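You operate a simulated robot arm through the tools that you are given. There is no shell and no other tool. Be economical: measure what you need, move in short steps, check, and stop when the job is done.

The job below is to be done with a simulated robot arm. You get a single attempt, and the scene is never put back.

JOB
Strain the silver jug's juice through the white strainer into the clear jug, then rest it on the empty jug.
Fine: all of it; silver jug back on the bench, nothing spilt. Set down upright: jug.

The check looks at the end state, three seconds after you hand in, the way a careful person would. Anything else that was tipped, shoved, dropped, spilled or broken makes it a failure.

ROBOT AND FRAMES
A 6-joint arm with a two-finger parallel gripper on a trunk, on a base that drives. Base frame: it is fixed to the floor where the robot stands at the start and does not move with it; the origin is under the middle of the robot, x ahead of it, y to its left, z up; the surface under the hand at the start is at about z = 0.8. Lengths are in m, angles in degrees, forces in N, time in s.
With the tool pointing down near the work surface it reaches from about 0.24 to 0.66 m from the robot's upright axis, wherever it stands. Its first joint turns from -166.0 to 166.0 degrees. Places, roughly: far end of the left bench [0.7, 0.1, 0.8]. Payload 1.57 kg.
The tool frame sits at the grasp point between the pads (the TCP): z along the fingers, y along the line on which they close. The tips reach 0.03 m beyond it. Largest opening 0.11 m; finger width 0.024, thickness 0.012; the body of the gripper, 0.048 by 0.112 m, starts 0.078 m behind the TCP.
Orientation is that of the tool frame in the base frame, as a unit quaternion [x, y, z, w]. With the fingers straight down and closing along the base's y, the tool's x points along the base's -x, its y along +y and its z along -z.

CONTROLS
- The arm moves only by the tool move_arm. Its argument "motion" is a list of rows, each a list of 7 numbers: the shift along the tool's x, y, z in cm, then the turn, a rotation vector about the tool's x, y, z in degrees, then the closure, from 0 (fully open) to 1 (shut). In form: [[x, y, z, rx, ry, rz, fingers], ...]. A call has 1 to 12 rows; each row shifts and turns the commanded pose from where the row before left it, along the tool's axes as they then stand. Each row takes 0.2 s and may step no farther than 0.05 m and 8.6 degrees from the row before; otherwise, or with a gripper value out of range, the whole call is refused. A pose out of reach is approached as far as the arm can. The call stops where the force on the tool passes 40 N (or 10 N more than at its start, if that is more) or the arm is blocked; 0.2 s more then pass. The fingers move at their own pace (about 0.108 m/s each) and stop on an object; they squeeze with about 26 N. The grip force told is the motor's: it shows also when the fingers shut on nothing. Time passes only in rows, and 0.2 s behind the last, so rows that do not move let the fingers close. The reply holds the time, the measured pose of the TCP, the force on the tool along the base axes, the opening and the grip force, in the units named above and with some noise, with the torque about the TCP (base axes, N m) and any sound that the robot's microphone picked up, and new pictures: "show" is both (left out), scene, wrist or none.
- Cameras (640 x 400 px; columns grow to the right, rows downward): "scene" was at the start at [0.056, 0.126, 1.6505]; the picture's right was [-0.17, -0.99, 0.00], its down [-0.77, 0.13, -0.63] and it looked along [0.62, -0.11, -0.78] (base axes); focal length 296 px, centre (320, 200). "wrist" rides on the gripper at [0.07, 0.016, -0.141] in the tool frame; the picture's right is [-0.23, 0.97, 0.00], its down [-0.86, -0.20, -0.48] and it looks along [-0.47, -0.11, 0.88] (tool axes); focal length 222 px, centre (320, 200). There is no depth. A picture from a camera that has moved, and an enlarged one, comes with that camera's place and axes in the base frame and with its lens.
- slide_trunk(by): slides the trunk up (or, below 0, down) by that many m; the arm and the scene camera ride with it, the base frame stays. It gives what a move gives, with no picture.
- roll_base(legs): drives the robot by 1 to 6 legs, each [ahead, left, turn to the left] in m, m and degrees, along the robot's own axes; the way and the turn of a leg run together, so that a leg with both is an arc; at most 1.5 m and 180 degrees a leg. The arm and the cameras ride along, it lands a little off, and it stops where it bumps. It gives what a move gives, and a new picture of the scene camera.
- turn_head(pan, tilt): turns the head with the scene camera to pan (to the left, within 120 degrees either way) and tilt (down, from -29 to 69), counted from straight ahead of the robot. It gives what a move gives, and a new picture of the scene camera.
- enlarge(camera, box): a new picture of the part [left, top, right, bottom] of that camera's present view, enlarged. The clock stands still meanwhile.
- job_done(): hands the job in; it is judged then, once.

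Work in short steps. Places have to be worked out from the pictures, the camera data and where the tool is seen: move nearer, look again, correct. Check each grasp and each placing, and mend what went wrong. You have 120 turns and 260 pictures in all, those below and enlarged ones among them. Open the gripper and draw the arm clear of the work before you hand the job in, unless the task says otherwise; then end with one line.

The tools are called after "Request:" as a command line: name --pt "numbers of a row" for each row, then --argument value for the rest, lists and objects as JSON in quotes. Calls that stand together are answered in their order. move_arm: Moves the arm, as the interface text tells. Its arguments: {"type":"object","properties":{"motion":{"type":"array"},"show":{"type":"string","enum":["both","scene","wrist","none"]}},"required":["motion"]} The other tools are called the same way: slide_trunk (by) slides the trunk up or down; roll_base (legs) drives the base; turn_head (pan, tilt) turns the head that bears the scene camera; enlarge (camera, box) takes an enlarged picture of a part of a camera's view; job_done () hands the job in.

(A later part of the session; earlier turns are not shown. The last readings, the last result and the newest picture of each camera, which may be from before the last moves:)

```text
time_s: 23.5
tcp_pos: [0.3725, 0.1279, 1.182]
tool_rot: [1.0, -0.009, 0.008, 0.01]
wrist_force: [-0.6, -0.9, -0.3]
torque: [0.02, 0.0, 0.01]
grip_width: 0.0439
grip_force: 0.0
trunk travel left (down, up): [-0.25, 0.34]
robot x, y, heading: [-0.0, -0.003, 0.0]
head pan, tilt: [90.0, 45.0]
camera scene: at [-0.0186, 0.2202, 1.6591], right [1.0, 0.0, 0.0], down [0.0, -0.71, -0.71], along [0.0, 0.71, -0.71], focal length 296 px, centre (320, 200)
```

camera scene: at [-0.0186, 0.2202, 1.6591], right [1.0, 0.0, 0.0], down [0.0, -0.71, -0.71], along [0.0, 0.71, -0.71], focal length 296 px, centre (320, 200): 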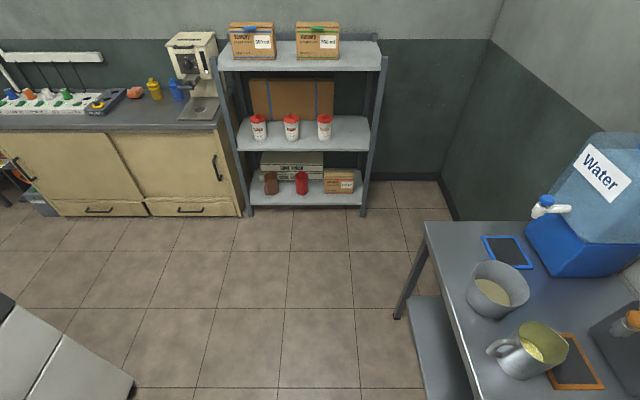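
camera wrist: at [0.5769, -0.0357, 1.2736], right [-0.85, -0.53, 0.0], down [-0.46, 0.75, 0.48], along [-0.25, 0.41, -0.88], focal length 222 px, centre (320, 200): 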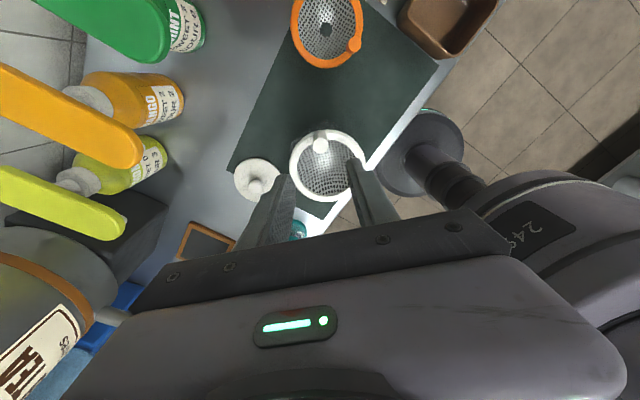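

Rotation hit a wrist limit, so I'll return to the home orientation (camera will be underneath, which is fine since the handle sits near the bench's front edge, x≈0.36).

Request:
move_arm --pt "0 0 0 0 0 8.5 0.5" --pt "0 0 0 0 0 8.5 0.5" --pt "0 0 0 0 0 8.5 0.5" --pt "0 0 0 0 0 8.5 0.5" --pt "0 0 0 0 0 8.5 0.5" --pt "0 0 0 0 0 8.5 0.5" --pt "0 0 0 0 0 8.5 0.5" --pt "0 0 0 0 0 8.5 0.5" --pt "0 0 0 0 0 8.5 0.5" --pt "0 0 0 0 0 8.5 0.5" --pt "0 0 0 0 0 8.5 0.5" --pt "0 0 0 0 0 8.5 0.5" --show "none"

Request:
move_arm --pt "0 0 0 0 0 8.5 0.5" --pt "0 0 0 0 0 8.5 0.5" --pt "0 0 0 0 0 8.5 0.5" --pt "0 0 0 0 0 8.5 0.5" --pt "0 0 0 0 0 8.5 0.5" --pt "0 0 0 0 0 8.5 0.5" --pt "0 0 0 0 0 8.5 0.5" --pt "0 0 0 0 0 8.5 0.5" --pt "0 0 0 0 0 8.5 0.5" --pt "0 0 0 0 0 1.5 0.5" --show "none"

Request:
roll_base --legs '[[-0.12, 0, 0], [0, 0.06, 0]]'

```text
time_s: 26.1
tcp_pos: [0.3723, 0.1286, 1.1823]
tool_rot: [-0.628, 0.778, 0.001, 0.0]
wrist_force: [-0.9, 0.0, -0.6]
torque: [0.0, -0.01, 0.0]
grip_width: 0.0552
grip_force: 0.0
trunk travel left (down, up): [-0.25, 0.34]
robot x, y, heading: [0.0002, -0.0023, 0.0]
head pan, tilt: [90.0, 45.0]
```

```text
time_s: 28.3
tcp_pos: [0.3726, 0.1289, 1.1822]
tool_rot: [0.001, 1.0, 0.0, 0.0]
wrist_force: [-0.6, -0.4, 1.2]
torque: [-0.06, -0.01, 0.02]
grip_width: 0.0549
grip_force: 0.0
trunk travel left (down, up): [-0.25, 0.34]
robot x, y, heading: [0.0005, -0.0025, -0.1]
head pan, tilt: [90.0, 45.0]
```

```text
time_s: 30.1
tcp_pos: [0.2517, 0.19, 1.1815]
tool_rot: [0.0, 1.0, -0.001, 0.0]
wrist_force: [0.1, -0.5, -0.8]
torque: [-0.05, -0.02, 0.04]
grip_width: 0.0552
grip_force: 0.1
trunk travel left (down, up): [-0.25, 0.34]
robot x, y, heading: [-0.1185, 0.0628, -0.2]
head pan, tilt: [90.0, 45.0]
camera scene: at [-0.1388, 0.2814, 1.6589], right [1.0, 0.0, 0.0], down [0.0, -0.71, -0.71], along [0.0, 0.71, -0.71], focal length 296 px, centre (320, 200)
```

scene: 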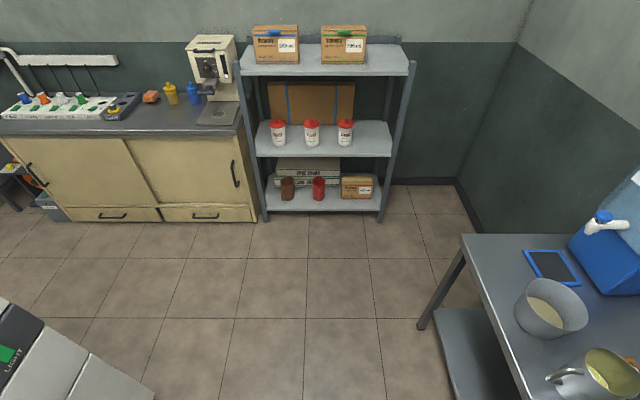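

Base now at (-0.12,0.06). Before taking the jug I'll dry-run the pour poses with the empty hand here, to find a workable base position.

Request:
move_arm --pt "-3.05 -3.4 1.5 0 0 0 0.5" --pt "-3.05 -3.4 1.5 0 0 0 0.5" --pt "-3.05 -3.4 1.5 0 0 0 0.5" --pt "-3.05 -3.4 1.5 0 0 0 0.5" --pt "0 0 0 0 -7.5 0 0.5" --pt "0 0 0 0 -7.5 0 0.5" --pt "0 0 0 0 -7.5 0 0.5" --pt "0 0 0 0 -7.5 0 0.5" --pt "0 0 0 0 -7.5 0 0.5" --pt "0 0 0 0 -7.5 0 0.5" --show "none"

Request:
turn_head --pan 0 --tilt 50

```text
time_s: 32.3
tcp_pos: [0.3745, 0.0532, 1.1224]
tool_rot: [-0.001, 0.924, 0.002, 0.382]
wrist_force: [0.5, 0.6, 0.0]
torque: [0.01, 0.03, 0.0]
grip_width: 0.0552
grip_force: 0.1
trunk travel left (down, up): [-0.25, 0.34]
robot x, y, heading: [-0.1162, 0.058, 0.3]
head pan, tilt: [90.0, 45.0]
```

```text
time_s: 34.0
tcp_pos: [0.3737, 0.0538, 1.1221]
tool_rot: [-0.001, 0.924, 0.0, 0.382]
wrist_force: [-0.1, 1.0, 0.2]
torque: [0.01, 0.02, -0.01]
grip_width: 0.0549
grip_force: 0.0
trunk travel left (down, up): [-0.25, 0.34]
robot x, y, heading: [-0.1192, 0.0629, -0.1]
head pan, tilt: [0.0, 50.0]
camera scene: at [-0.0619, 0.1986, 1.6522], right [0.0, -1.0, 0.0], down [-0.77, 0.0, -0.64], along [0.64, 0.0, -0.77], focal length 296 px, centre (320, 200)
```

scene: 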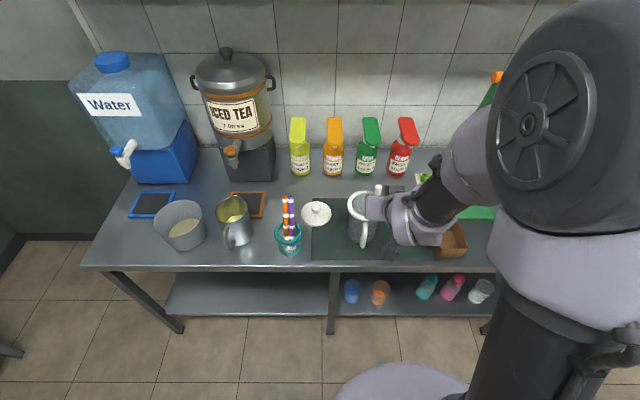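

The 45° pose works. Now test the 120° tilt pose (hand pointing past vertical) at the pour location.

Request:
move_arm --pt "0 0 0 0 8.3 0 0.5" --pt "0 0 0 0 8.3 0 0.5" --pt "0 0 0 0 8.3 0 0.5" --pt "0 0 0 0 8.3 0 0.5" --pt "0 0 0 0 8.4 0 0.5" --pt "0 0 0 0 8.4 0 0.5" --pt "0 0 0 0 8.3 0 0.5" --pt "0 0 0 0 8.3 0 0.5" --pt "0 0 0 0 8.4 0 0.5" --show "none"

Request:
move_arm --pt "-2.97 0 -2.87 0 0 0 0.5" --pt "-2.97 0 -2.87 0 0 0 0.5" --pt "-2.97 0 -2.87 0 0 0 0.5" --show "scene"

Request:
move_arm --pt "0 0 0 0 5 0 0.5" --pt "0 0 0 0 5 0 0.5" --pt "0 0 0 0 5 0 0.5" --show "none"

```text
time_s: 36.0
tcp_pos: [0.3748, 0.0538, 1.1213]
tool_rot: [-0.001, 0.966, 0.0, -0.258]
wrist_force: [-0.2, 0.0, -0.2]
torque: [0.01, 0.02, -0.02]
grip_width: 0.0551
grip_force: 0.1
trunk travel left (down, up): [-0.25, 0.34]
robot x, y, heading: [-0.1211, 0.0618, 0.3]
head pan, tilt: [0.0, 50.0]
```

```text
time_s: 36.8
tcp_pos: [0.4444, 0.0538, 1.1422]
tool_rot: [0.0, 0.966, 0.0, -0.258]
wrist_force: [-0.1, -0.3, -0.4]
torque: [0.01, 0.02, 0.03]
grip_width: 0.055
grip_force: 0.1
out of reach, approached as far as the arm can: row 2, 3
trunk travel left (down, up): [-0.25, 0.34]
robot x, y, heading: [-0.1198, 0.0604, 0.1]
head pan, tilt: [0.0, 50.0]
camera scene: at [-0.0617, 0.1985, 1.6522], right [0.0, -1.0, 0.0], down [-0.77, 0.0, -0.64], along [0.64, 0.0, -0.77], focal length 296 px, centre (320, 200)
```

scene: 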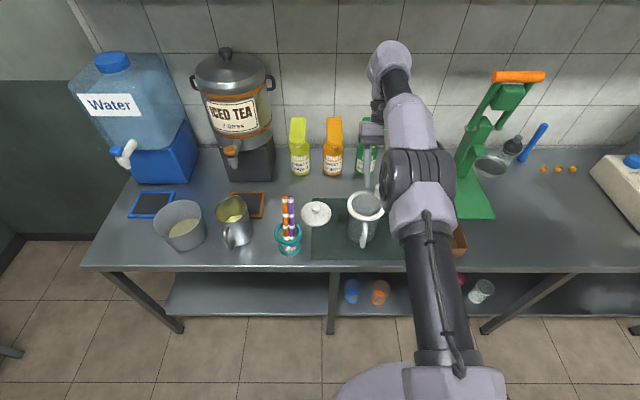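

```text
time_s: 37.5
tcp_pos: [0.3827, 0.0534, 1.1255]
tool_rot: [-0.001, 0.924, 0.0, -0.382]
wrist_force: [1.7, -0.7, 0.0]
torque: [-0.01, -0.01, -0.02]
grip_width: 0.0551
grip_force: 0.1
out of reach, approached as far as the arm can: row 1, 2, 3
trunk travel left (down, up): [-0.25, 0.34]
robot x, y, heading: [-0.1196, 0.0622, 0.2]
head pan, tilt: [0.0, 50.0]
```

At this base, 120° reaches only x=0.444, so the base must be ~15 cm closer for pouring. Check that the 45° pose remains reachable that close (TCP rel. x≈0.33).

Request:
move_arm --pt "0 0 0 0 -8.2 0 0.5" --pt "0 0 0 0 -8.2 0 0.5" --pt "0 0 0 0 -8.2 0 0.5" --pt "0 0 0 0 -8.2 0 0.5" --pt "0 0 0 0 -8.2 0 0.5" --pt "0 0 0 0 -8.2 0 0.5" --pt "0 0 0 0 -8.2 0 0.5" --pt "0 0 0 0 -8.2 0 0.5" --pt "0 0 0 0 -8.2 0 0.5" --pt "0 0 0 0 -8.2 0 0.5" --pt "0 0 0 0 -8.0 0 0.5" --show "none"

Request:
move_arm --pt "3.0 0 -1.5 0 0 0 0.5" --pt "3.0 0 -2.5 0 0 0 0.5" --pt "3.0 0 -2.5 0 0 0 0.5" --pt "3.0 0 -2.5 0 0 0 0.5" --pt "3.0 0 -2.5 0 0 0 0.5" --show "none"

```text
time_s: 40.0
tcp_pos: [0.3831, 0.0545, 1.1237]
tool_rot: [0.001, 0.924, 0.0, 0.383]
wrist_force: [-0.1, -0.5, 0.5]
torque: [0.02, 0.03, -0.01]
grip_width: 0.055
grip_force: 0.0
trunk travel left (down, up): [-0.25, 0.34]
robot x, y, heading: [-0.123, 0.0606, 0.1]
head pan, tilt: [0.0, 50.0]
```

```text
time_s: 41.1
tcp_pos: [0.3388, 0.0543, 1.1129]
tool_rot: [-0.001, 0.924, 0.001, 0.382]
wrist_force: [-0.6, -0.5, -0.2]
torque: [-0.02, 0.01, 0.02]
grip_width: 0.0549
grip_force: 0.0
out of reach, approached as far as the arm can: row 2, 3, 4, 5
trunk travel left (down, up): [-0.25, 0.34]
robot x, y, heading: [-0.1193, 0.059, 0.2]
head pan, tilt: [0.0, 50.0]
```

The 45° pose needs TCP at least ~0.46 ahead of the base; a base x≈-0.08 will serve both. Now drive to the silver jug: back 0.10 and left 0.42, and look at it.

Request:
roll_base --legs '[[-0.12, 0, 0], [0, 0.42, 0]]'

Request:
move_arm --pt "0 0 0 0 -7.5 0 0.5" --pt "0 0 0 0 -7.5 0 0.5" --pt "0 0 0 0 -7.5 0 0.5" --pt "0 0 0 0 -7.5 0 0.5" --pt "0 0 0 0 -7.5 0 0.5" --pt "0 0 0 0 -7.5 0 0.5"

```text
time_s: 44.6
tcp_pos: [0.221, 0.4786, 1.1135]
tool_rot: [-0.001, 0.925, 0.001, 0.381]
wrist_force: [0.5, 0.5, -0.4]
torque: [-0.02, -0.01, -0.01]
grip_width: 0.0548
grip_force: 0.0
trunk travel left (down, up): [-0.25, 0.34]
robot x, y, heading: [-0.2371, 0.4853, 0.5]
head pan, tilt: [0.0, 50.0]
camera scene: at [-0.1814, 0.624, 1.6521], right [0.0, -1.0, 0.0], down [-0.77, 0.0, -0.64], along [0.64, 0.0, -0.77], focal length 296 px, centre (320, 200)
```

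scene: 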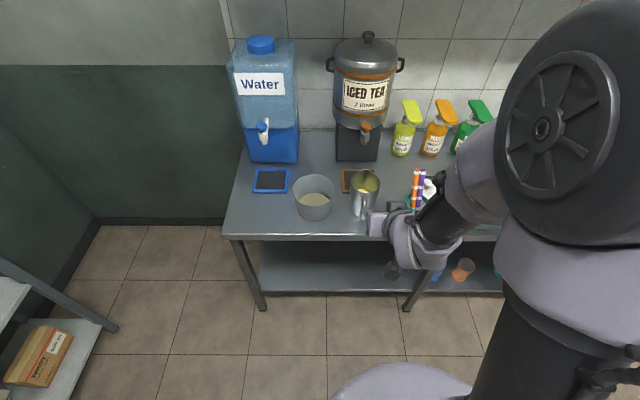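

```text
time_s: 46.0
tcp_pos: [0.2694, 0.4762, 1.11]
tool_rot: [0.0, 0.708, 0.001, 0.706]
wrist_force: [-0.5, -0.2, -0.9]
torque: [0.0, 0.02, -0.04]
grip_width: 0.055
grip_force: 0.1
out of reach, approached as far as the arm can: row 1, 2, 3
trunk travel left (down, up): [-0.25, 0.34]
robot x, y, heading: [-0.2361, 0.4833, 0.3]
head pan, tilt: [0.0, 50.0]
camera scene: at [-0.181, 0.6232, 1.6522], right [0.0, -1.0, 0.0], down [-0.77, 0.0, -0.64], along [0.64, 0.0, -0.77], focal length 296 px, centre (320, 200)
camera wrist: at [0.1294, 0.4929, 1.0406], right [0.0, 0.97, 0.23], down [-0.48, -0.2, 0.86], along [0.88, -0.11, 0.46], focal length 222 px, centre (320, 200)
```

scene: 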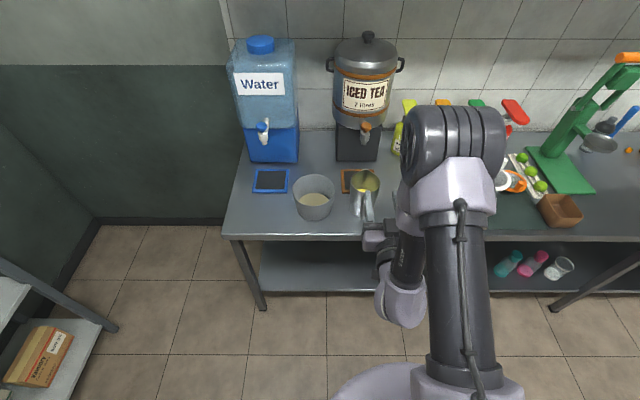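
wrist: 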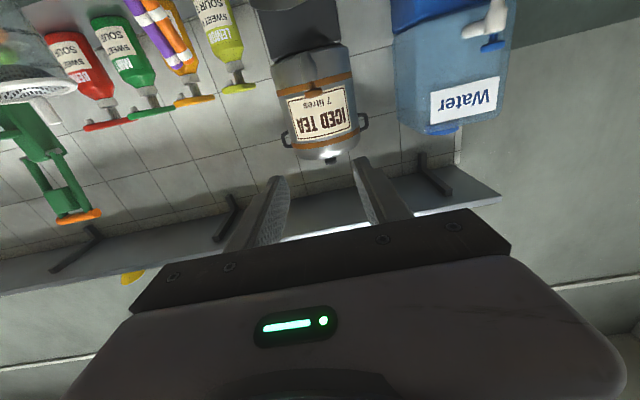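

Horizontal pose works here. Enlarge the jug for a precise position.

Request:
enlarge --camera "scene" --box '[320, 155, 420, 255]'

```text
4.00 times, centred on (370, 205) of scene
camera zoom: at [-0.181, 0.6232, 1.6522], right [0.0, -1.0, 0.0], down [-0.77, 0.0, -0.64], along [0.64, 0.0, -0.77], focal length 1183 px, centre (120, 180)
```

zoom: 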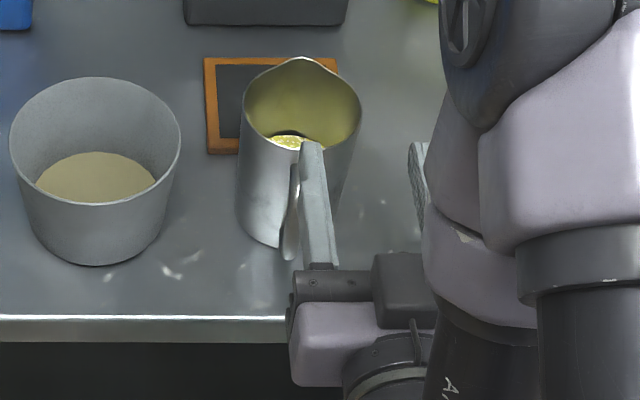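

The jug centre is about (0.483,0.472), handle bar about (0.40,0.482), spout direction about −7°. Lower the hand to handle height in front of the bench and yaw −7°.

Request:
move_arm --pt "4.4 0 0 0 0 0 0.4" --pt "4.4 0 0 0 0 0 0.4" --pt "4.4 0 0 0 0 0 0.4" --pt "4.4 0 0 0 0 0 0.4" --pt "4.4 0 0 0 0 0 0.4" --pt "0 0 0 7 0 0 0.4" --pt "0 1.9 2.0 0 0 0 0.4"

Request:
enlarge --camera "scene" --box '[320, 155, 420, 255]'

Request:
enlarge --camera "wrist" --box '[220, 60, 420, 220]'

```text
time_s: 47.6
tcp_pos: [0.2926, 0.4928, 0.8905]
tool_rot: [0.043, 0.706, -0.043, 0.705]
wrist_force: [0.1, 0.4, -0.3]
torque: [0.02, -0.03, -0.01]
grip_width: 0.066
grip_force: 0.0
trunk travel left (down, up): [-0.25, 0.34]
robot x, y, heading: [-0.2369, 0.4851, 0.3]
head pan, tilt: [0.0, 50.0]
camera scene: at [-0.1813, 0.6234, 1.6522], right [0.0, -1.0, 0.0], down [-0.77, 0.0, -0.64], along [0.64, 0.0, -0.77], focal length 296 px, centre (320, 200)
camera wrist: at [0.1544, 0.5261, 0.8213], right [0.12, 0.97, 0.23], down [-0.5, -0.14, 0.86], along [0.86, -0.21, 0.46], focal length 222 px, centre (320, 200)
```

scene: 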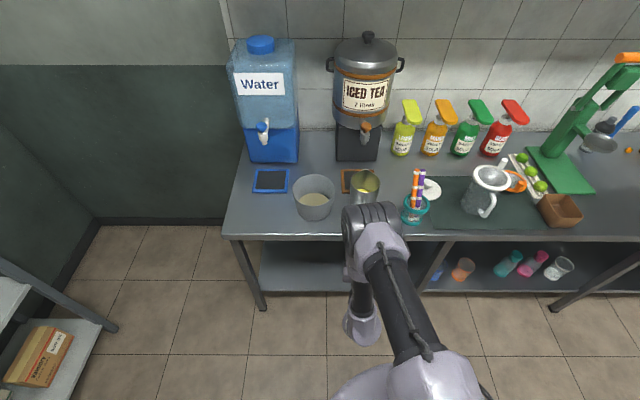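
wrist: 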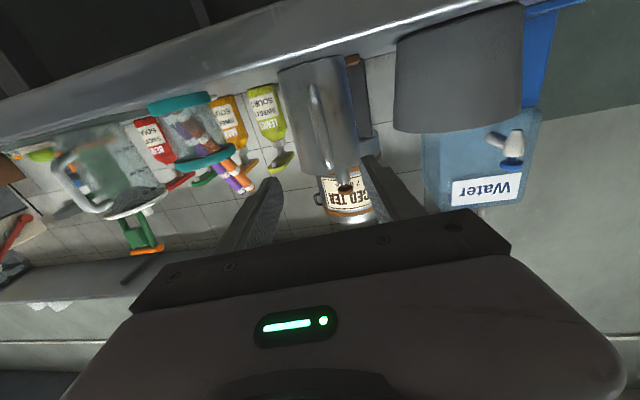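

```text
4.00 times, centred on (370, 205) of scene
camera zoom: at [-0.1813, 0.6234, 1.6522], right [0.0, -1.0, 0.0], down [-0.77, 0.0, -0.64], along [0.64, 0.0, -0.77], focal length 1183 px, centre (120, 180)
```

zoom: 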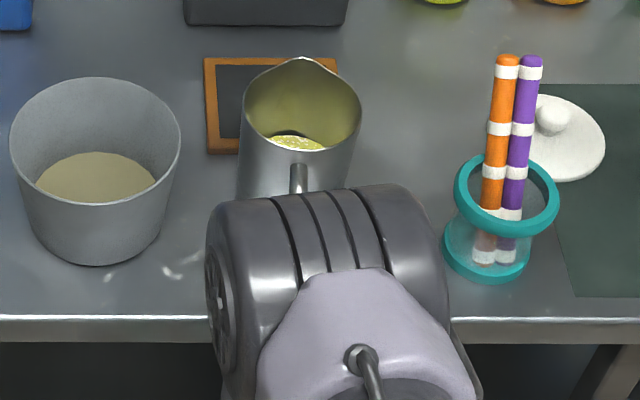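

```text
2.50 times, centred on (320, 140) of wrist
camera zoom: at [0.1544, 0.5261, 0.8213], right [0.12, 0.97, 0.23], down [-0.5, -0.14, 0.86], along [0.86, -0.21, 0.46], focal length 555 px, centre (320, 350)
```

zoom: 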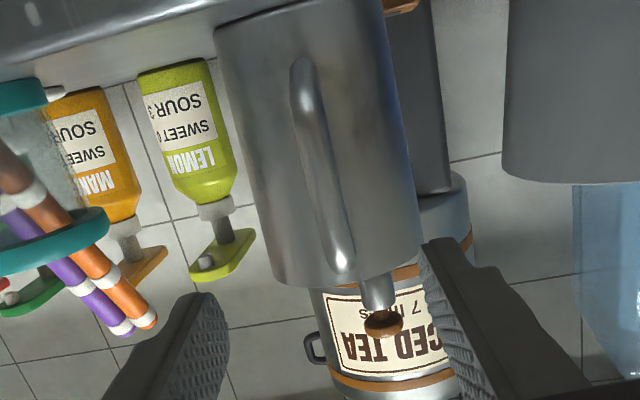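

The handle bar spans z≈0.83–0.91 at (0.40, 0.486). Advance to TCP x≈0.39, z≈0.876, with the bar between the fingers.

Request:
move_arm --pt "1.4 0.5 2.0 0 0 0 0.4" --pt "0 0 2.5 0 0 0 0.4" --pt "0 0 2.5 0 0 0 0.4" --pt "0 0 0 0 0 0 0.4" --show "wrist"

Request:
enlarge --camera "wrist" --box '[220, 60, 420, 220]'

Request:
enlarge --camera "scene" --box '[320, 155, 420, 255]'

```text
time_s: 48.6
tcp_pos: [0.3625, 0.4902, 0.8774]
tool_rot: [0.043, 0.706, -0.043, 0.706]
wrist_force: [-0.3, 0.0, 0.1]
torque: [-0.01, -0.01, -0.02]
grip_width: 0.0662
grip_force: 0.1
trunk travel left (down, up): [-0.25, 0.34]
robot x, y, heading: [-0.24, 0.4846, 0.2]
head pan, tilt: [0.0, 50.0]
camera wrist: at [0.2247, 0.5239, 0.8072], right [0.12, 0.97, 0.23], down [-0.5, -0.14, 0.86], along [0.86, -0.21, 0.47], focal length 222 px, centre (320, 200)
```

wrist: 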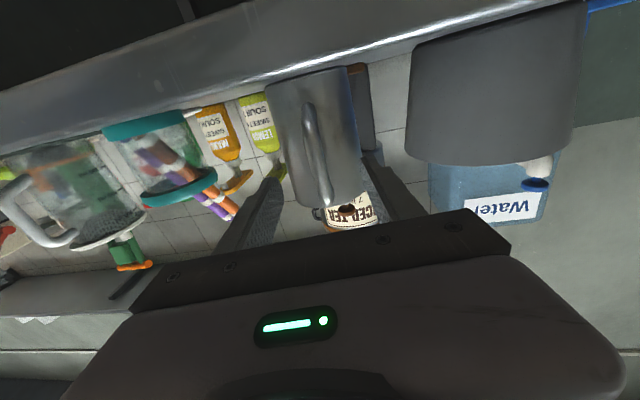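

```text
2.50 times, centred on (320, 140) of wrist
camera zoom: at [0.2247, 0.5239, 0.8072], right [0.12, 0.97, 0.23], down [-0.5, -0.14, 0.86], along [0.86, -0.21, 0.47], focal length 555 px, centre (320, 350)
```

zoom: 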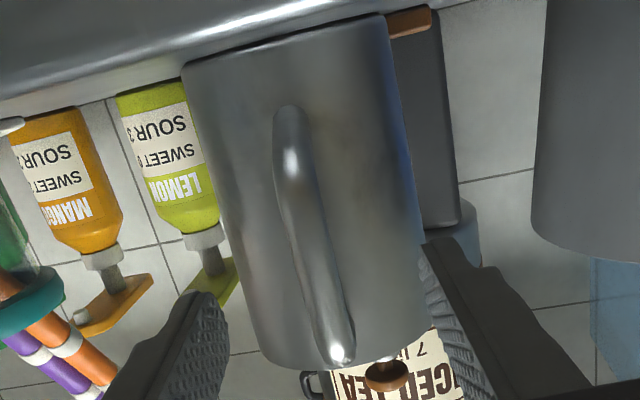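

```text
4.00 times, centred on (370, 205) of scene
camera zoom: at [-0.1815, 0.6232, 1.6522], right [0.0, -1.0, 0.0], down [-0.77, 0.0, -0.64], along [0.64, 0.0, -0.77], focal length 1183 px, centre (120, 180)
```

zoom: 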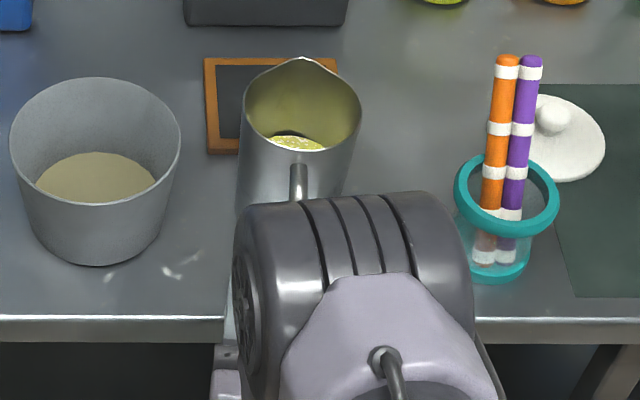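

The bar lies near x≈0.41, y≈0.485, well centred between fingers. Advance 3.5 cm and close.

Request:
move_arm --pt "0 0 2.0 0 0 0 0.4" --pt "0 0 1.5 0 0 0 0.4" --pt "0 0 0 0 0 0 0.7" --pt "0 0 0 0 0 0 1" --pt "0 0 0 0 0 0 1" --show "wrist"

Request:
enlarge --camera "wrist" --box '[220, 60, 420, 220]'

Request:
enlarge --camera "scene" --box '[320, 155, 420, 255]'

```text
time_s: 49.8
tcp_pos: [0.3959, 0.4861, 0.8776]
tool_rot: [0.042, 0.707, -0.042, 0.705]
wrist_force: [-0.2, -0.7, 1.0]
torque: [-0.02, 0.05, 0.0]
grip_width: 0.0147
grip_force: 26.2
trunk travel left (down, up): [-0.25, 0.34]
robot x, y, heading: [-0.2396, 0.4855, 0.3]
head pan, tilt: [0.0, 50.0]
camera wrist: at [0.2594, 0.5197, 0.8073], right [0.12, 0.97, 0.23], down [-0.5, -0.14, 0.86], along [0.86, -0.21, 0.47], focal length 222 px, centre (320, 200)
```

wrist: 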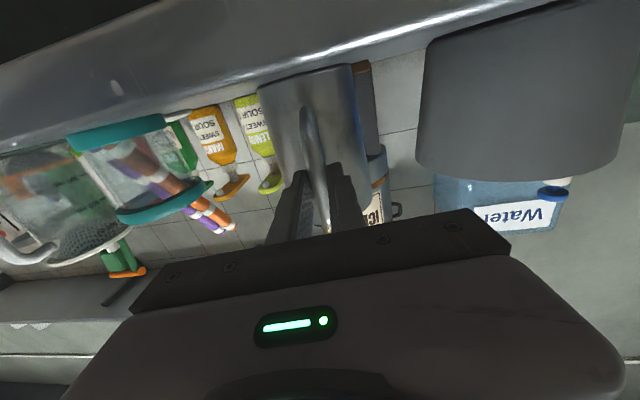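

```text
2.50 times, centred on (320, 140) of wrist
camera zoom: at [0.2594, 0.5197, 0.8073], right [0.12, 0.97, 0.23], down [-0.5, -0.14, 0.86], along [0.86, -0.21, 0.47], focal length 555 px, centre (320, 350)
```

zoom: 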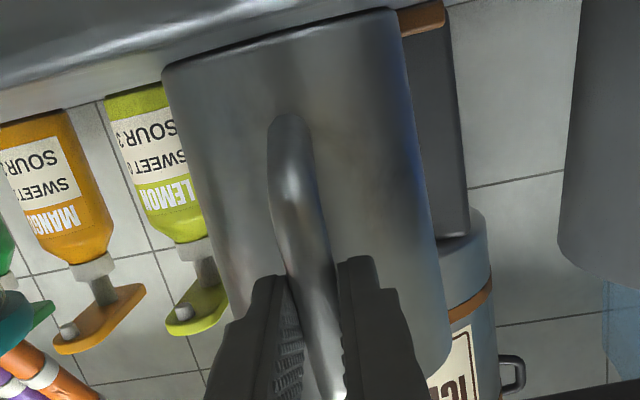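

```text
4.00 times, centred on (370, 205) of scene
camera zoom: at [-0.1814, 0.6231, 1.6522], right [0.0, -1.0, 0.0], down [-0.77, 0.0, -0.64], along [0.64, 0.0, -0.77], focal length 1183 px, centre (120, 180)
```

zoom: 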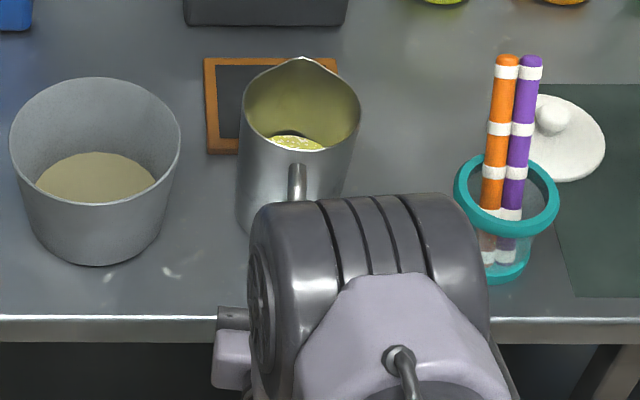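

Handle gripped (width 0.0147). Lift 1 cm slowly and check the weight, torque and any tilt.

Request:
move_arm --pt "-0.3 0 0 0 0 0 1" --pt "-0.4 0 0 0 0 0 1" --pt "-0.5 0 0 0 0 0 1" --pt "0 0 0 0 0 0 1" --show "wrist"

Request:
enlarge --camera "wrist" --box '[220, 60, 420, 220]'

Request:
enlarge --camera "scene" --box '[320, 155, 420, 255]'

```text
time_s: 50.8
tcp_pos: [0.3967, 0.4864, 0.8877]
tool_rot: [0.042, 0.706, -0.042, 0.705]
wrist_force: [0.0, 0.5, -6.7]
torque: [0.05, 0.49, 0.02]
grip_width: 0.0145
grip_force: 25.8
trunk travel left (down, up): [-0.25, 0.34]
robot x, y, heading: [-0.242, 0.4834, 0.1]
head pan, tilt: [0.0, 50.0]
camera wrist: at [0.2596, 0.5196, 0.8189], right [0.12, 0.97, 0.23], down [-0.5, -0.14, 0.86], along [0.86, -0.21, 0.46], focal length 222 px, centre (320, 200)
```

wrist: 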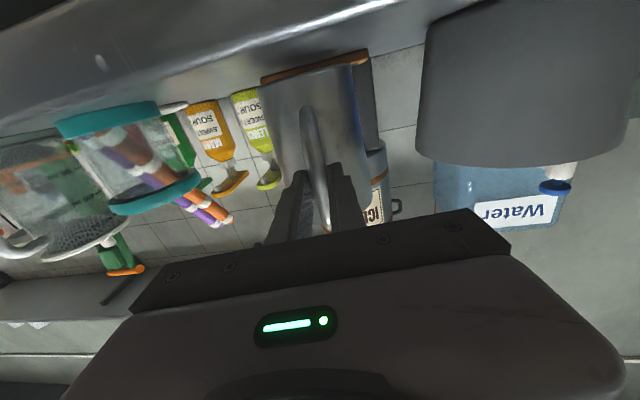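

```text
2.50 times, centred on (320, 140) of wrist
camera zoom: at [0.2596, 0.5196, 0.8189], right [0.12, 0.97, 0.23], down [-0.5, -0.14, 0.86], along [0.86, -0.21, 0.46], focal length 555 px, centre (320, 350)
```

zoom: 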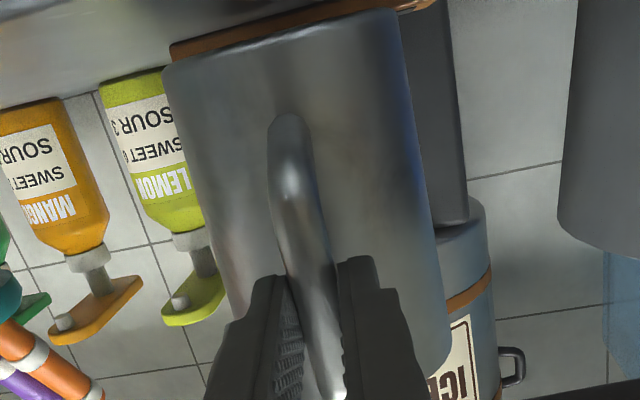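

```text
4.00 times, centred on (370, 205) of scene
camera zoom: at [-0.1806, 0.6232, 1.6521], right [0.0, -1.0, 0.0], down [-0.77, 0.0, -0.64], along [0.64, 0.0, -0.77], focal length 1183 px, centre (120, 180)
```

zoom: 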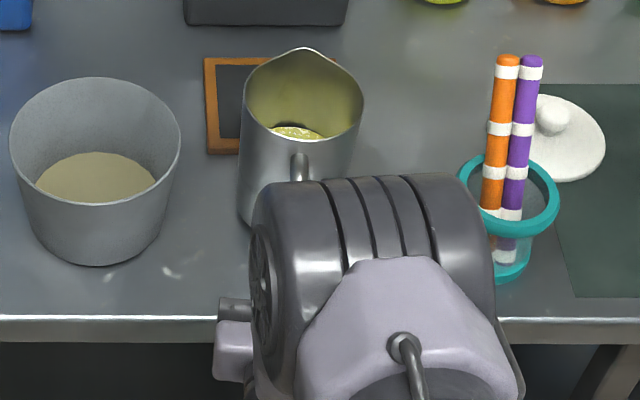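

Weight ~6.7 N, torque 0.49 N·m, no slip or tilt visible. Lift 20 cm gently.

Request:
move_arm --pt "-1 0 0 0 0 0 1" --pt "-2 0 0 0 0 0 1" --pt "-2 0 0 0 0 0 1" --pt "-2 0 0 0 0 0 1" --pt "-2 0 0 0 0 0 1" --pt "-2 0 0 0 0 0 1" --pt "-2 0 0 0 0 0 1" --pt "-2 0 0 0 0 0 1" --pt "-2 0 0 0 0 0 1" --pt "-2 0 0 0 0 0 1" --pt "-1 0 0 0 0 0 1"

Request:
enlarge --camera "scene" --box '[300, 100, 440, 240]'

```text
time_s: 53.2
tcp_pos: [0.3975, 0.4862, 1.0894]
tool_rot: [0.043, 0.706, -0.043, 0.705]
wrist_force: [0.2, 0.7, -5.5]
torque: [0.07, 0.51, 0.0]
grip_width: 0.0146
grip_force: 25.8
trunk travel left (down, up): [-0.25, 0.34]
robot x, y, heading: [-0.2411, 0.4843, 0.3]
head pan, tilt: [0.0, 50.0]
camera scene: at [-0.1808, 0.6232, 1.6522], right [0.0, -1.0, 0.0], down [-0.77, 0.0, -0.64], along [0.64, 0.0, -0.77], focal length 296 px, centre (320, 200)
camera wrist: at [0.2597, 0.5191, 1.0188], right [0.12, 0.97, 0.23], down [-0.5, -0.14, 0.86], along [0.86, -0.21, 0.46], focal length 222 px, centre (320, 200)
```

scene: 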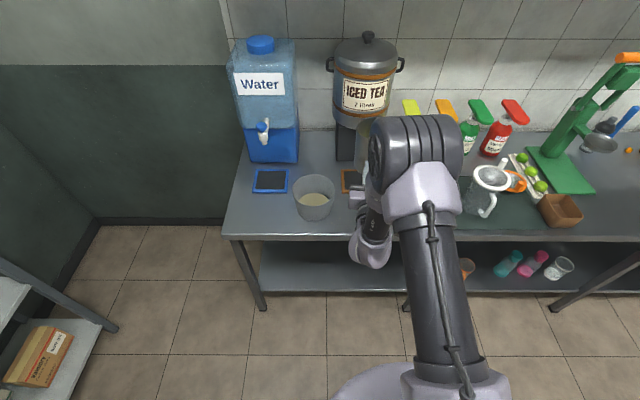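
wrist: 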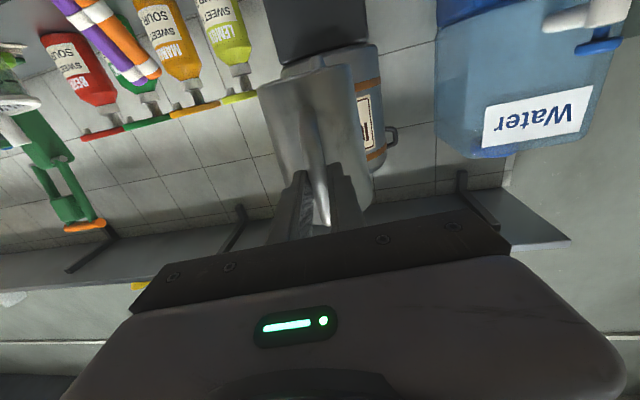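

```text
2.86 times, centred on (370, 170) of scene
camera zoom: at [-0.1808, 0.6232, 1.6522], right [0.0, -1.0, 0.0], down [-0.77, 0.0, -0.64], along [0.64, 0.0, -0.77], focal length 845 px, centre (177, 286)
```

zoom: 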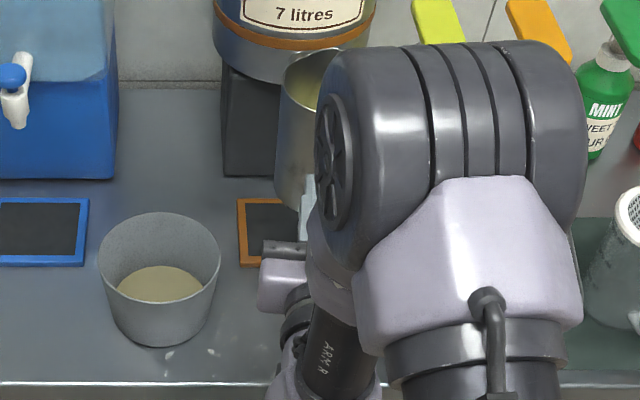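

Held well. Retreat and drive to the right: I'll pour from a base near (-0.045,-0.147) with the arm pointing ~20° left, for a clear view. First back 0.13 and right 0.63.

Request:
roll_base --legs '[[-0.13, 0, 0], [0, -0.63, 0]]'

Request:
enlarge --camera "wrist" --box '[220, 60, 420, 220]'

```text
time_s: 57.6
tcp_pos: [0.2699, -0.1419, 1.0884]
tool_rot: [0.042, 0.706, -0.042, 0.706]
wrist_force: [-0.2, -0.4, -5.9]
torque: [0.06, 0.52, 0.02]
grip_width: 0.0148
grip_force: 26.2
trunk travel left (down, up): [-0.25, 0.34]
robot x, y, heading: [-0.3676, -0.1433, -0.0]
head pan, tilt: [0.0, 50.0]
camera scene: at [-0.3085, -0.0052, 1.6522], right [0.0, -1.0, 0.0], down [-0.77, 0.0, -0.64], along [0.64, 0.0, -0.77], focal length 296 px, centre (320, 200)
```

scene: 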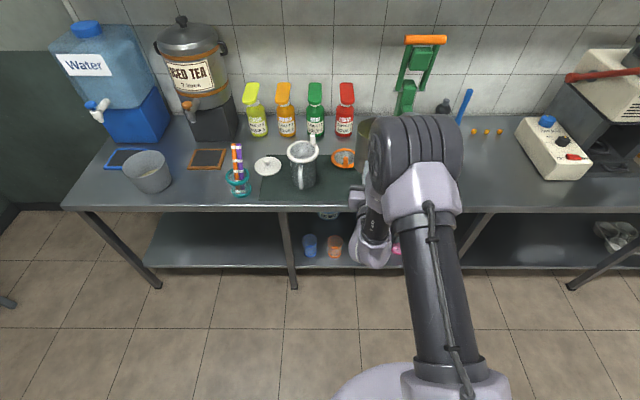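

```text
2.50 times, centred on (320, 140) of wrist
camera zoom: at [0.132, -0.1093, 1.0186], right [0.12, 0.97, 0.23], down [-0.5, -0.14, 0.86], along [0.86, -0.21, 0.46], focal length 555 px, centre (320, 350)
```

zoom: 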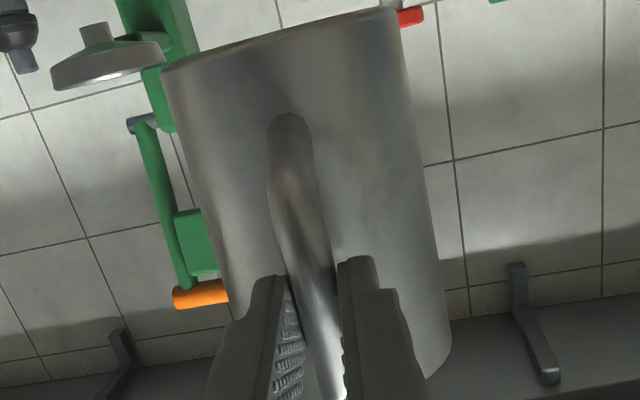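

Stable. Swing the arm to point +20° (still clear in front of the bench).

Request:
move_arm --pt "0 1.2 -0.7 0 0 0 1" --pt "0 2.31 -1.42 0 0 0 1" --pt "0 2.31 -1.42 0 0 0 1" --pt "0 2.31 -1.42 0 0 0 1" --pt "0 2.31 -1.42 -4 0 0 1" --pt "0 2.31 -1.42 -5 0 0 1" --pt "0 2.31 -1.42 -5 0 0 1" --pt "0 2.31 -1.42 -5 0 0 1" --pt "0 1.1 -0.7 -4 0 0 1" --pt "0 0 0 -4 0 0 1" --show "scene"

```text
time_s: 59.8
tcp_pos: [0.1642, 0.0457, 1.0882]
tool_rot: [-0.123, 0.697, 0.124, 0.696]
wrist_force: [-0.8, -0.4, -6.5]
torque: [-0.23, 0.49, 0.03]
grip_width: 0.0146
grip_force: 26.0
trunk travel left (down, up): [-0.25, 0.34]
robot x, y, heading: [-0.3677, -0.142, 0.0]
head pan, tilt: [0.0, 50.0]
camera scene: at [-0.3084, -0.005, 1.6522], right [0.0, -1.0, 0.0], down [-0.77, 0.0, -0.64], along [0.64, 0.0, -0.77], focal length 296 px, centre (320, 200)
```

scene: 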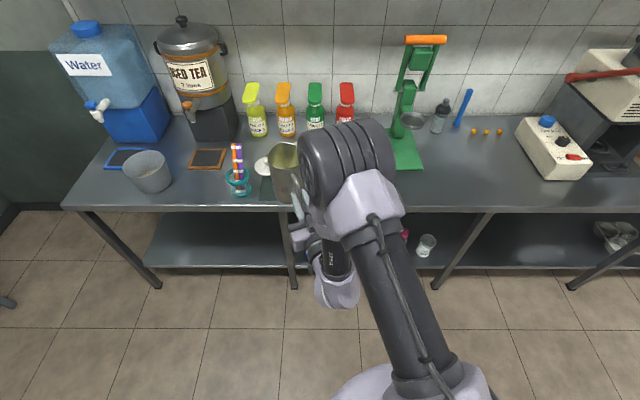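

Now tilt gently to 40° here in free space (juice is ~7 cm below the rim, so it shouldn't reach the lip), then retract.

Request:
move_arm --pt "0 0 0 0 2 0 1" --pt "0 0 0 0 4 0 1" --pt "0 0 0 0 4 0 1" --pt "0 0 0 0 4 0 1" --pt "0 0 0 0 4 0 1" --pt "0 0 0 0 4 0 1" --pt "0 0 0 0 4 0 1" --pt "0 0 0 0 4 0 1" --pt "0 0 0 0 2 0 1" --pt "0 0 0 0 1 0 1"

Request:
enlarge --camera "scene" --box '[210, 100, 350, 240]'

```text
time_s: 62.0
tcp_pos: [0.1642, 0.0459, 1.088]
tool_rot: [-0.153, 0.865, 0.083, 0.47]
wrist_force: [0.0, 0.6, -6.8]
torque: [-0.16, 0.35, 0.01]
grip_width: 0.0143
grip_force: 25.7
trunk travel left (down, up): [-0.25, 0.34]
robot x, y, heading: [-0.3662, -0.1448, 0.1]
head pan, tilt: [0.0, 50.0]
camera scene: at [-0.3087, -0.0044, 1.6521], right [0.0, -1.0, 0.0], down [-0.77, 0.0, -0.64], along [0.64, 0.0, -0.77], focal length 296 px, centre (320, 200)
camera wrist: at [0.0127, 0.0078, 1.107], right [-0.22, 0.96, 0.19], down [0.13, -0.16, 0.98], along [0.97, 0.24, -0.09], focal length 222 px, centre (320, 200)
```

scene: 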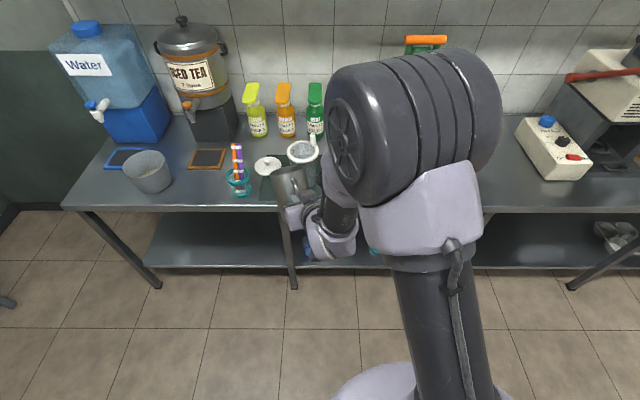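
wrist: 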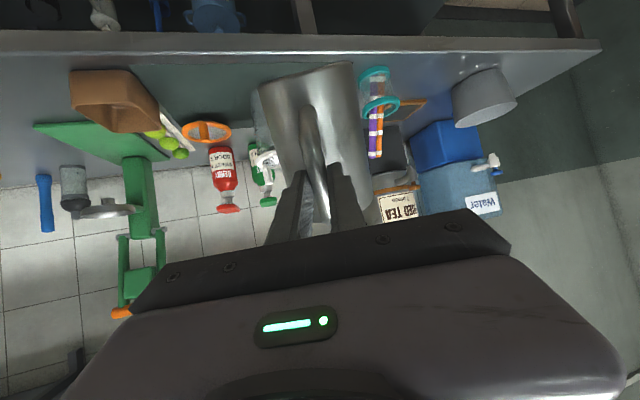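

```text
2.86 times, centred on (280, 170) of scene
camera zoom: at [-0.3087, -0.0044, 1.6521], right [0.0, -1.0, 0.0], down [-0.77, 0.0, -0.64], along [0.64, 0.0, -0.77], focal length 845 px, centre (434, 286)
```

zoom: 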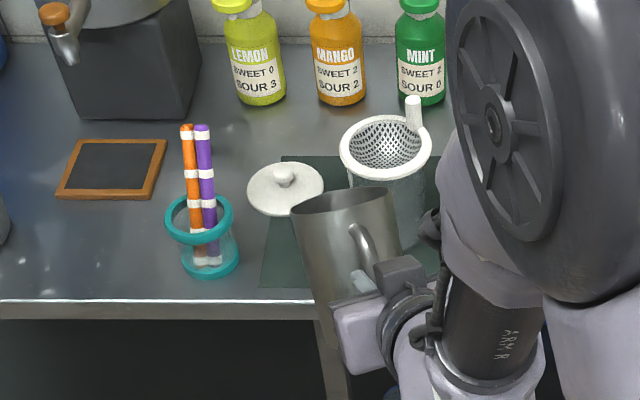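

Tilted 33°, no spill, view is good. Retract and raise, then drive forward.

Request:
move_arm --pt "-0.25 0 -1.2 0 0 0 1" --pt "-0.5 0 -2.2 0 0 0 1" --pt "-0.5 0 -2.2 0 0 0 1" --pt "-0.5 0 -2.2 0 0 0 1" --pt "-0.5 0 -2.2 0 0 0 1" --pt "-0.25 0 -1.2 0 0 0 1" --pt "0 0 0 0 2 0 1" --pt "0 0 0 0 3 0 1" --pt "0 0 0 0 2 0 1" --show "none"

```text
time_s: 64.0
tcp_pos: [0.0931, 0.0194, 1.1719]
tool_rot: [-0.158, 0.893, 0.073, 0.415]
wrist_force: [-1.0, -0.8, -5.0]
torque: [-0.09, 0.28, -0.01]
grip_width: 0.0148
grip_force: 26.1
out of reach, approached as far as the arm can: row 6
trunk travel left (down, up): [-0.25, 0.34]
robot x, y, heading: [-0.3709, -0.1422, 0.3]
head pan, tilt: [0.0, 50.0]
```

At 40°, r=0.49, z=1.17. Drive forward 0.31 toward the pour station (jug bottom stays above 1.02).

Request:
roll_base --legs '[[0.312, -0.009, 0]]'

Request:
enlarge --camera "scene" --box '[180, 120, 340, 280]'

```text
time_s: 66.1
tcp_pos: [0.4039, 0.0117, 1.1701]
tool_rot: [-0.16, 0.892, 0.075, 0.415]
wrist_force: [0.0, -0.3, -6.9]
torque: [-0.1, 0.34, 0.04]
grip_width: 0.0149
grip_force: 26.3
trunk travel left (down, up): [-0.25, 0.34]
robot x, y, heading: [-0.0565, -0.1509, 0.2]
head pan, tilt: [0.0, 50.0]
camera scene: at [0.003, -0.0125, 1.6521], right [0.0, -1.0, 0.0], down [-0.77, 0.0, -0.64], along [0.64, 0.0, -0.77], focal length 296 px, centre (320, 200)
```

scene: 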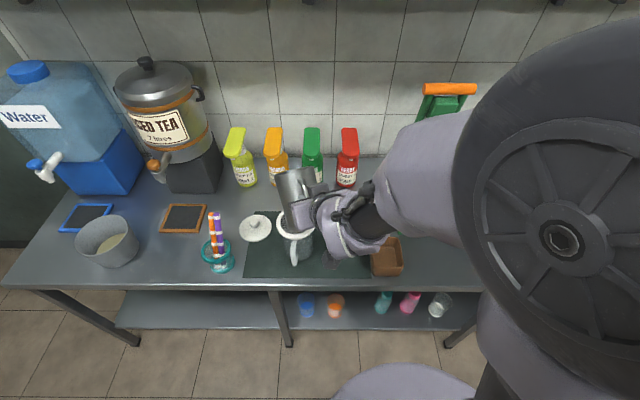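

```text
2.50 times, centred on (260, 200) of scene
camera zoom: at [0.003, -0.0125, 1.6521], right [0.0, -1.0, 0.0], down [-0.77, 0.0, -0.64], along [0.64, 0.0, -0.77], focal length 740 px, centre (470, 200)
```

zoom: 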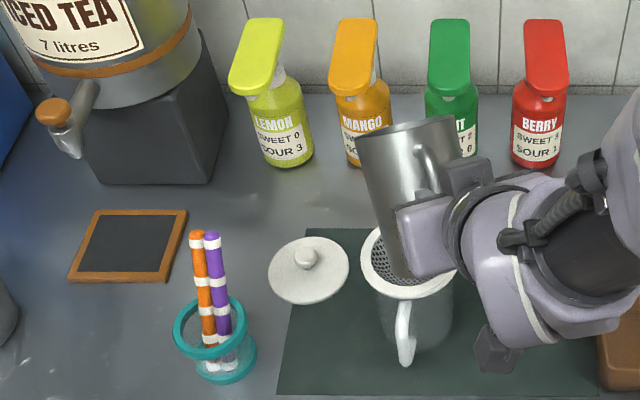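

Jug is over the strainer. Lower and tilt to ~52°, with a 5 mm leftward correction; check for first flow.

Request:
move_arm --pt "1.26 0.12 0.52 0 3 0 1" --pt "1.26 0.12 0.52 0 3 0 1" --pt "1.26 0.12 0.52 0 3 0 1" --pt "1.26 0.12 0.52 0 3 0 1" --show "none"

Request:
enlarge --camera "scene" --box '[240, 130, 360, 280]'

```text
time_s: 67.1
tcp_pos: [0.3834, 0.0089, 1.1199]
tool_rot: [-0.166, 0.931, 0.056, 0.319]
wrist_force: [0.3, 0.6, -5.3]
torque: [-0.1, 0.23, 0.01]
grip_width: 0.0148
grip_force: 26.0
trunk travel left (down, up): [-0.25, 0.34]
robot x, y, heading: [-0.0531, -0.1521, 0.1]
head pan, tilt: [0.0, 50.0]
```

```text
2.67 times, centred on (300, 205) of scene
camera zoom: at [0.002, -0.0123, 1.6521], right [0.0, -1.0, 0.0], down [-0.77, 0.0, -0.64], along [0.64, 0.0, -0.77], focal length 789 px, centre (373, 187)
```

zoom: 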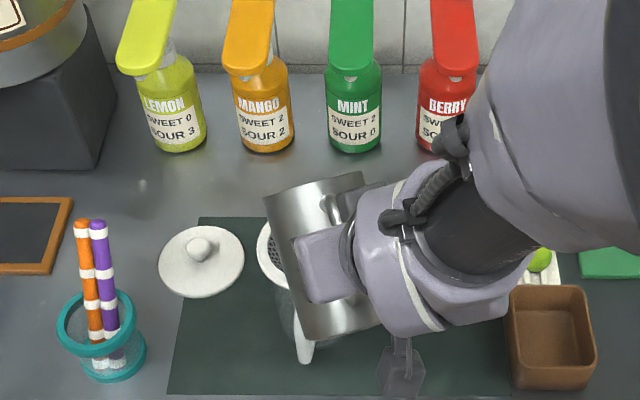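

At 52°, lip is ~1.7 cm beyond the strainer centre at z≈1.055; no flow yet. Tilt to 60°.

Request:
move_arm --pt "0 0 0 0 2.5 0 1" --pt "0.2 0 0.3 0 2.5 0 1" --pt "0.2 0 0.3 0 2.5 0 1" --show "none"

Request:
enlarge --camera "scene" --box '[240, 130, 360, 280]'

Request:
enlarge --camera "wrist" --box '[160, 0, 480, 220]'

```text
time_s: 67.9
tcp_pos: [0.3832, 0.0081, 1.1155]
tool_rot: [-0.169, 0.946, 0.044, 0.272]
wrist_force: [0.1, 0.7, -5.9]
torque: [-0.08, 0.18, -0.01]
grip_width: 0.0146
grip_force: 26.0
out of reach, approached as far as the arm can: row 3
trunk travel left (down, up): [-0.25, 0.34]
robot x, y, heading: [-0.057, -0.1538, 0.1]
head pan, tilt: [0.0, 50.0]
```

```text
2.67 times, centred on (300, 205) of scene
camera zoom: at [0.0019, -0.0125, 1.6522], right [0.0, -1.0, 0.0], down [-0.77, 0.0, -0.64], along [0.64, 0.0, -0.77], focal length 789 px, centre (373, 187)
```

zoom: 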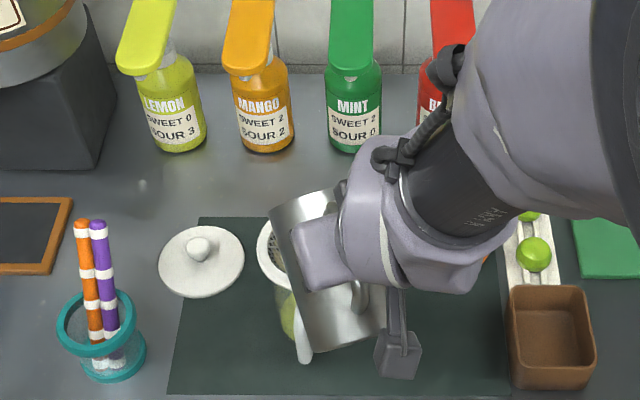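

```text
1.82 times, centred on (320, 110) of wrist
camera zoom: at [0.2519, -0.0227, 1.1982], right [-0.15, 0.98, 0.11], down [0.51, -0.02, 0.86], along [0.85, 0.19, -0.5], focal length 404 px, centre (320, 364)
```

zoom: 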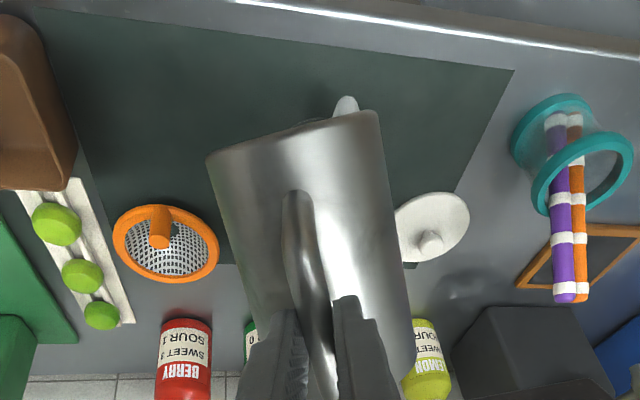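

Flow has begun and yellow juice shows in the clear jug. Check a faint spot on the bench and the mass.

Request:
enlarge --camera "scene" --box '[215, 180, 305, 240]'

Request:
enlarge --camera "scene" --box '[260, 190, 330, 270]'

```text
6.67 times, centred on (260, 210) of scene
camera zoom: at [0.0019, -0.0125, 1.6522], right [0.0, -1.0, 0.0], down [-0.77, 0.0, -0.64], along [0.64, 0.0, -0.77], focal length 1972 px, centre (720, 133)
```

zoom: 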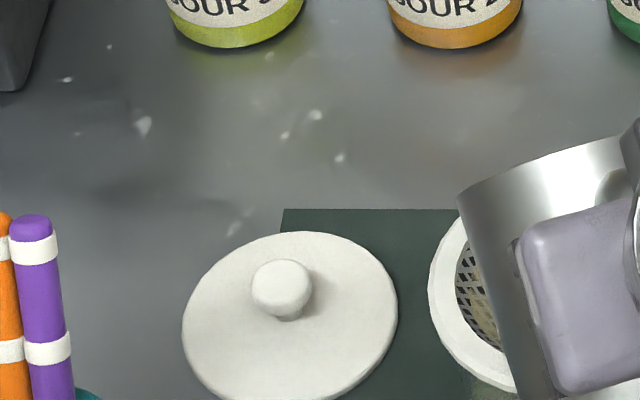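

```text
5.00 times, centred on (295, 230) of scene
camera zoom: at [0.0019, -0.0125, 1.6522], right [0.0, -1.0, 0.0], down [-0.77, 0.0, -0.64], along [0.64, 0.0, -0.77], focal length 1479 px, centre (445, 50)
```

zoom: 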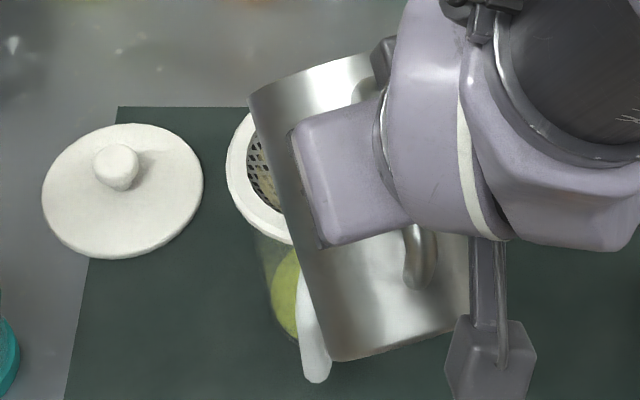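

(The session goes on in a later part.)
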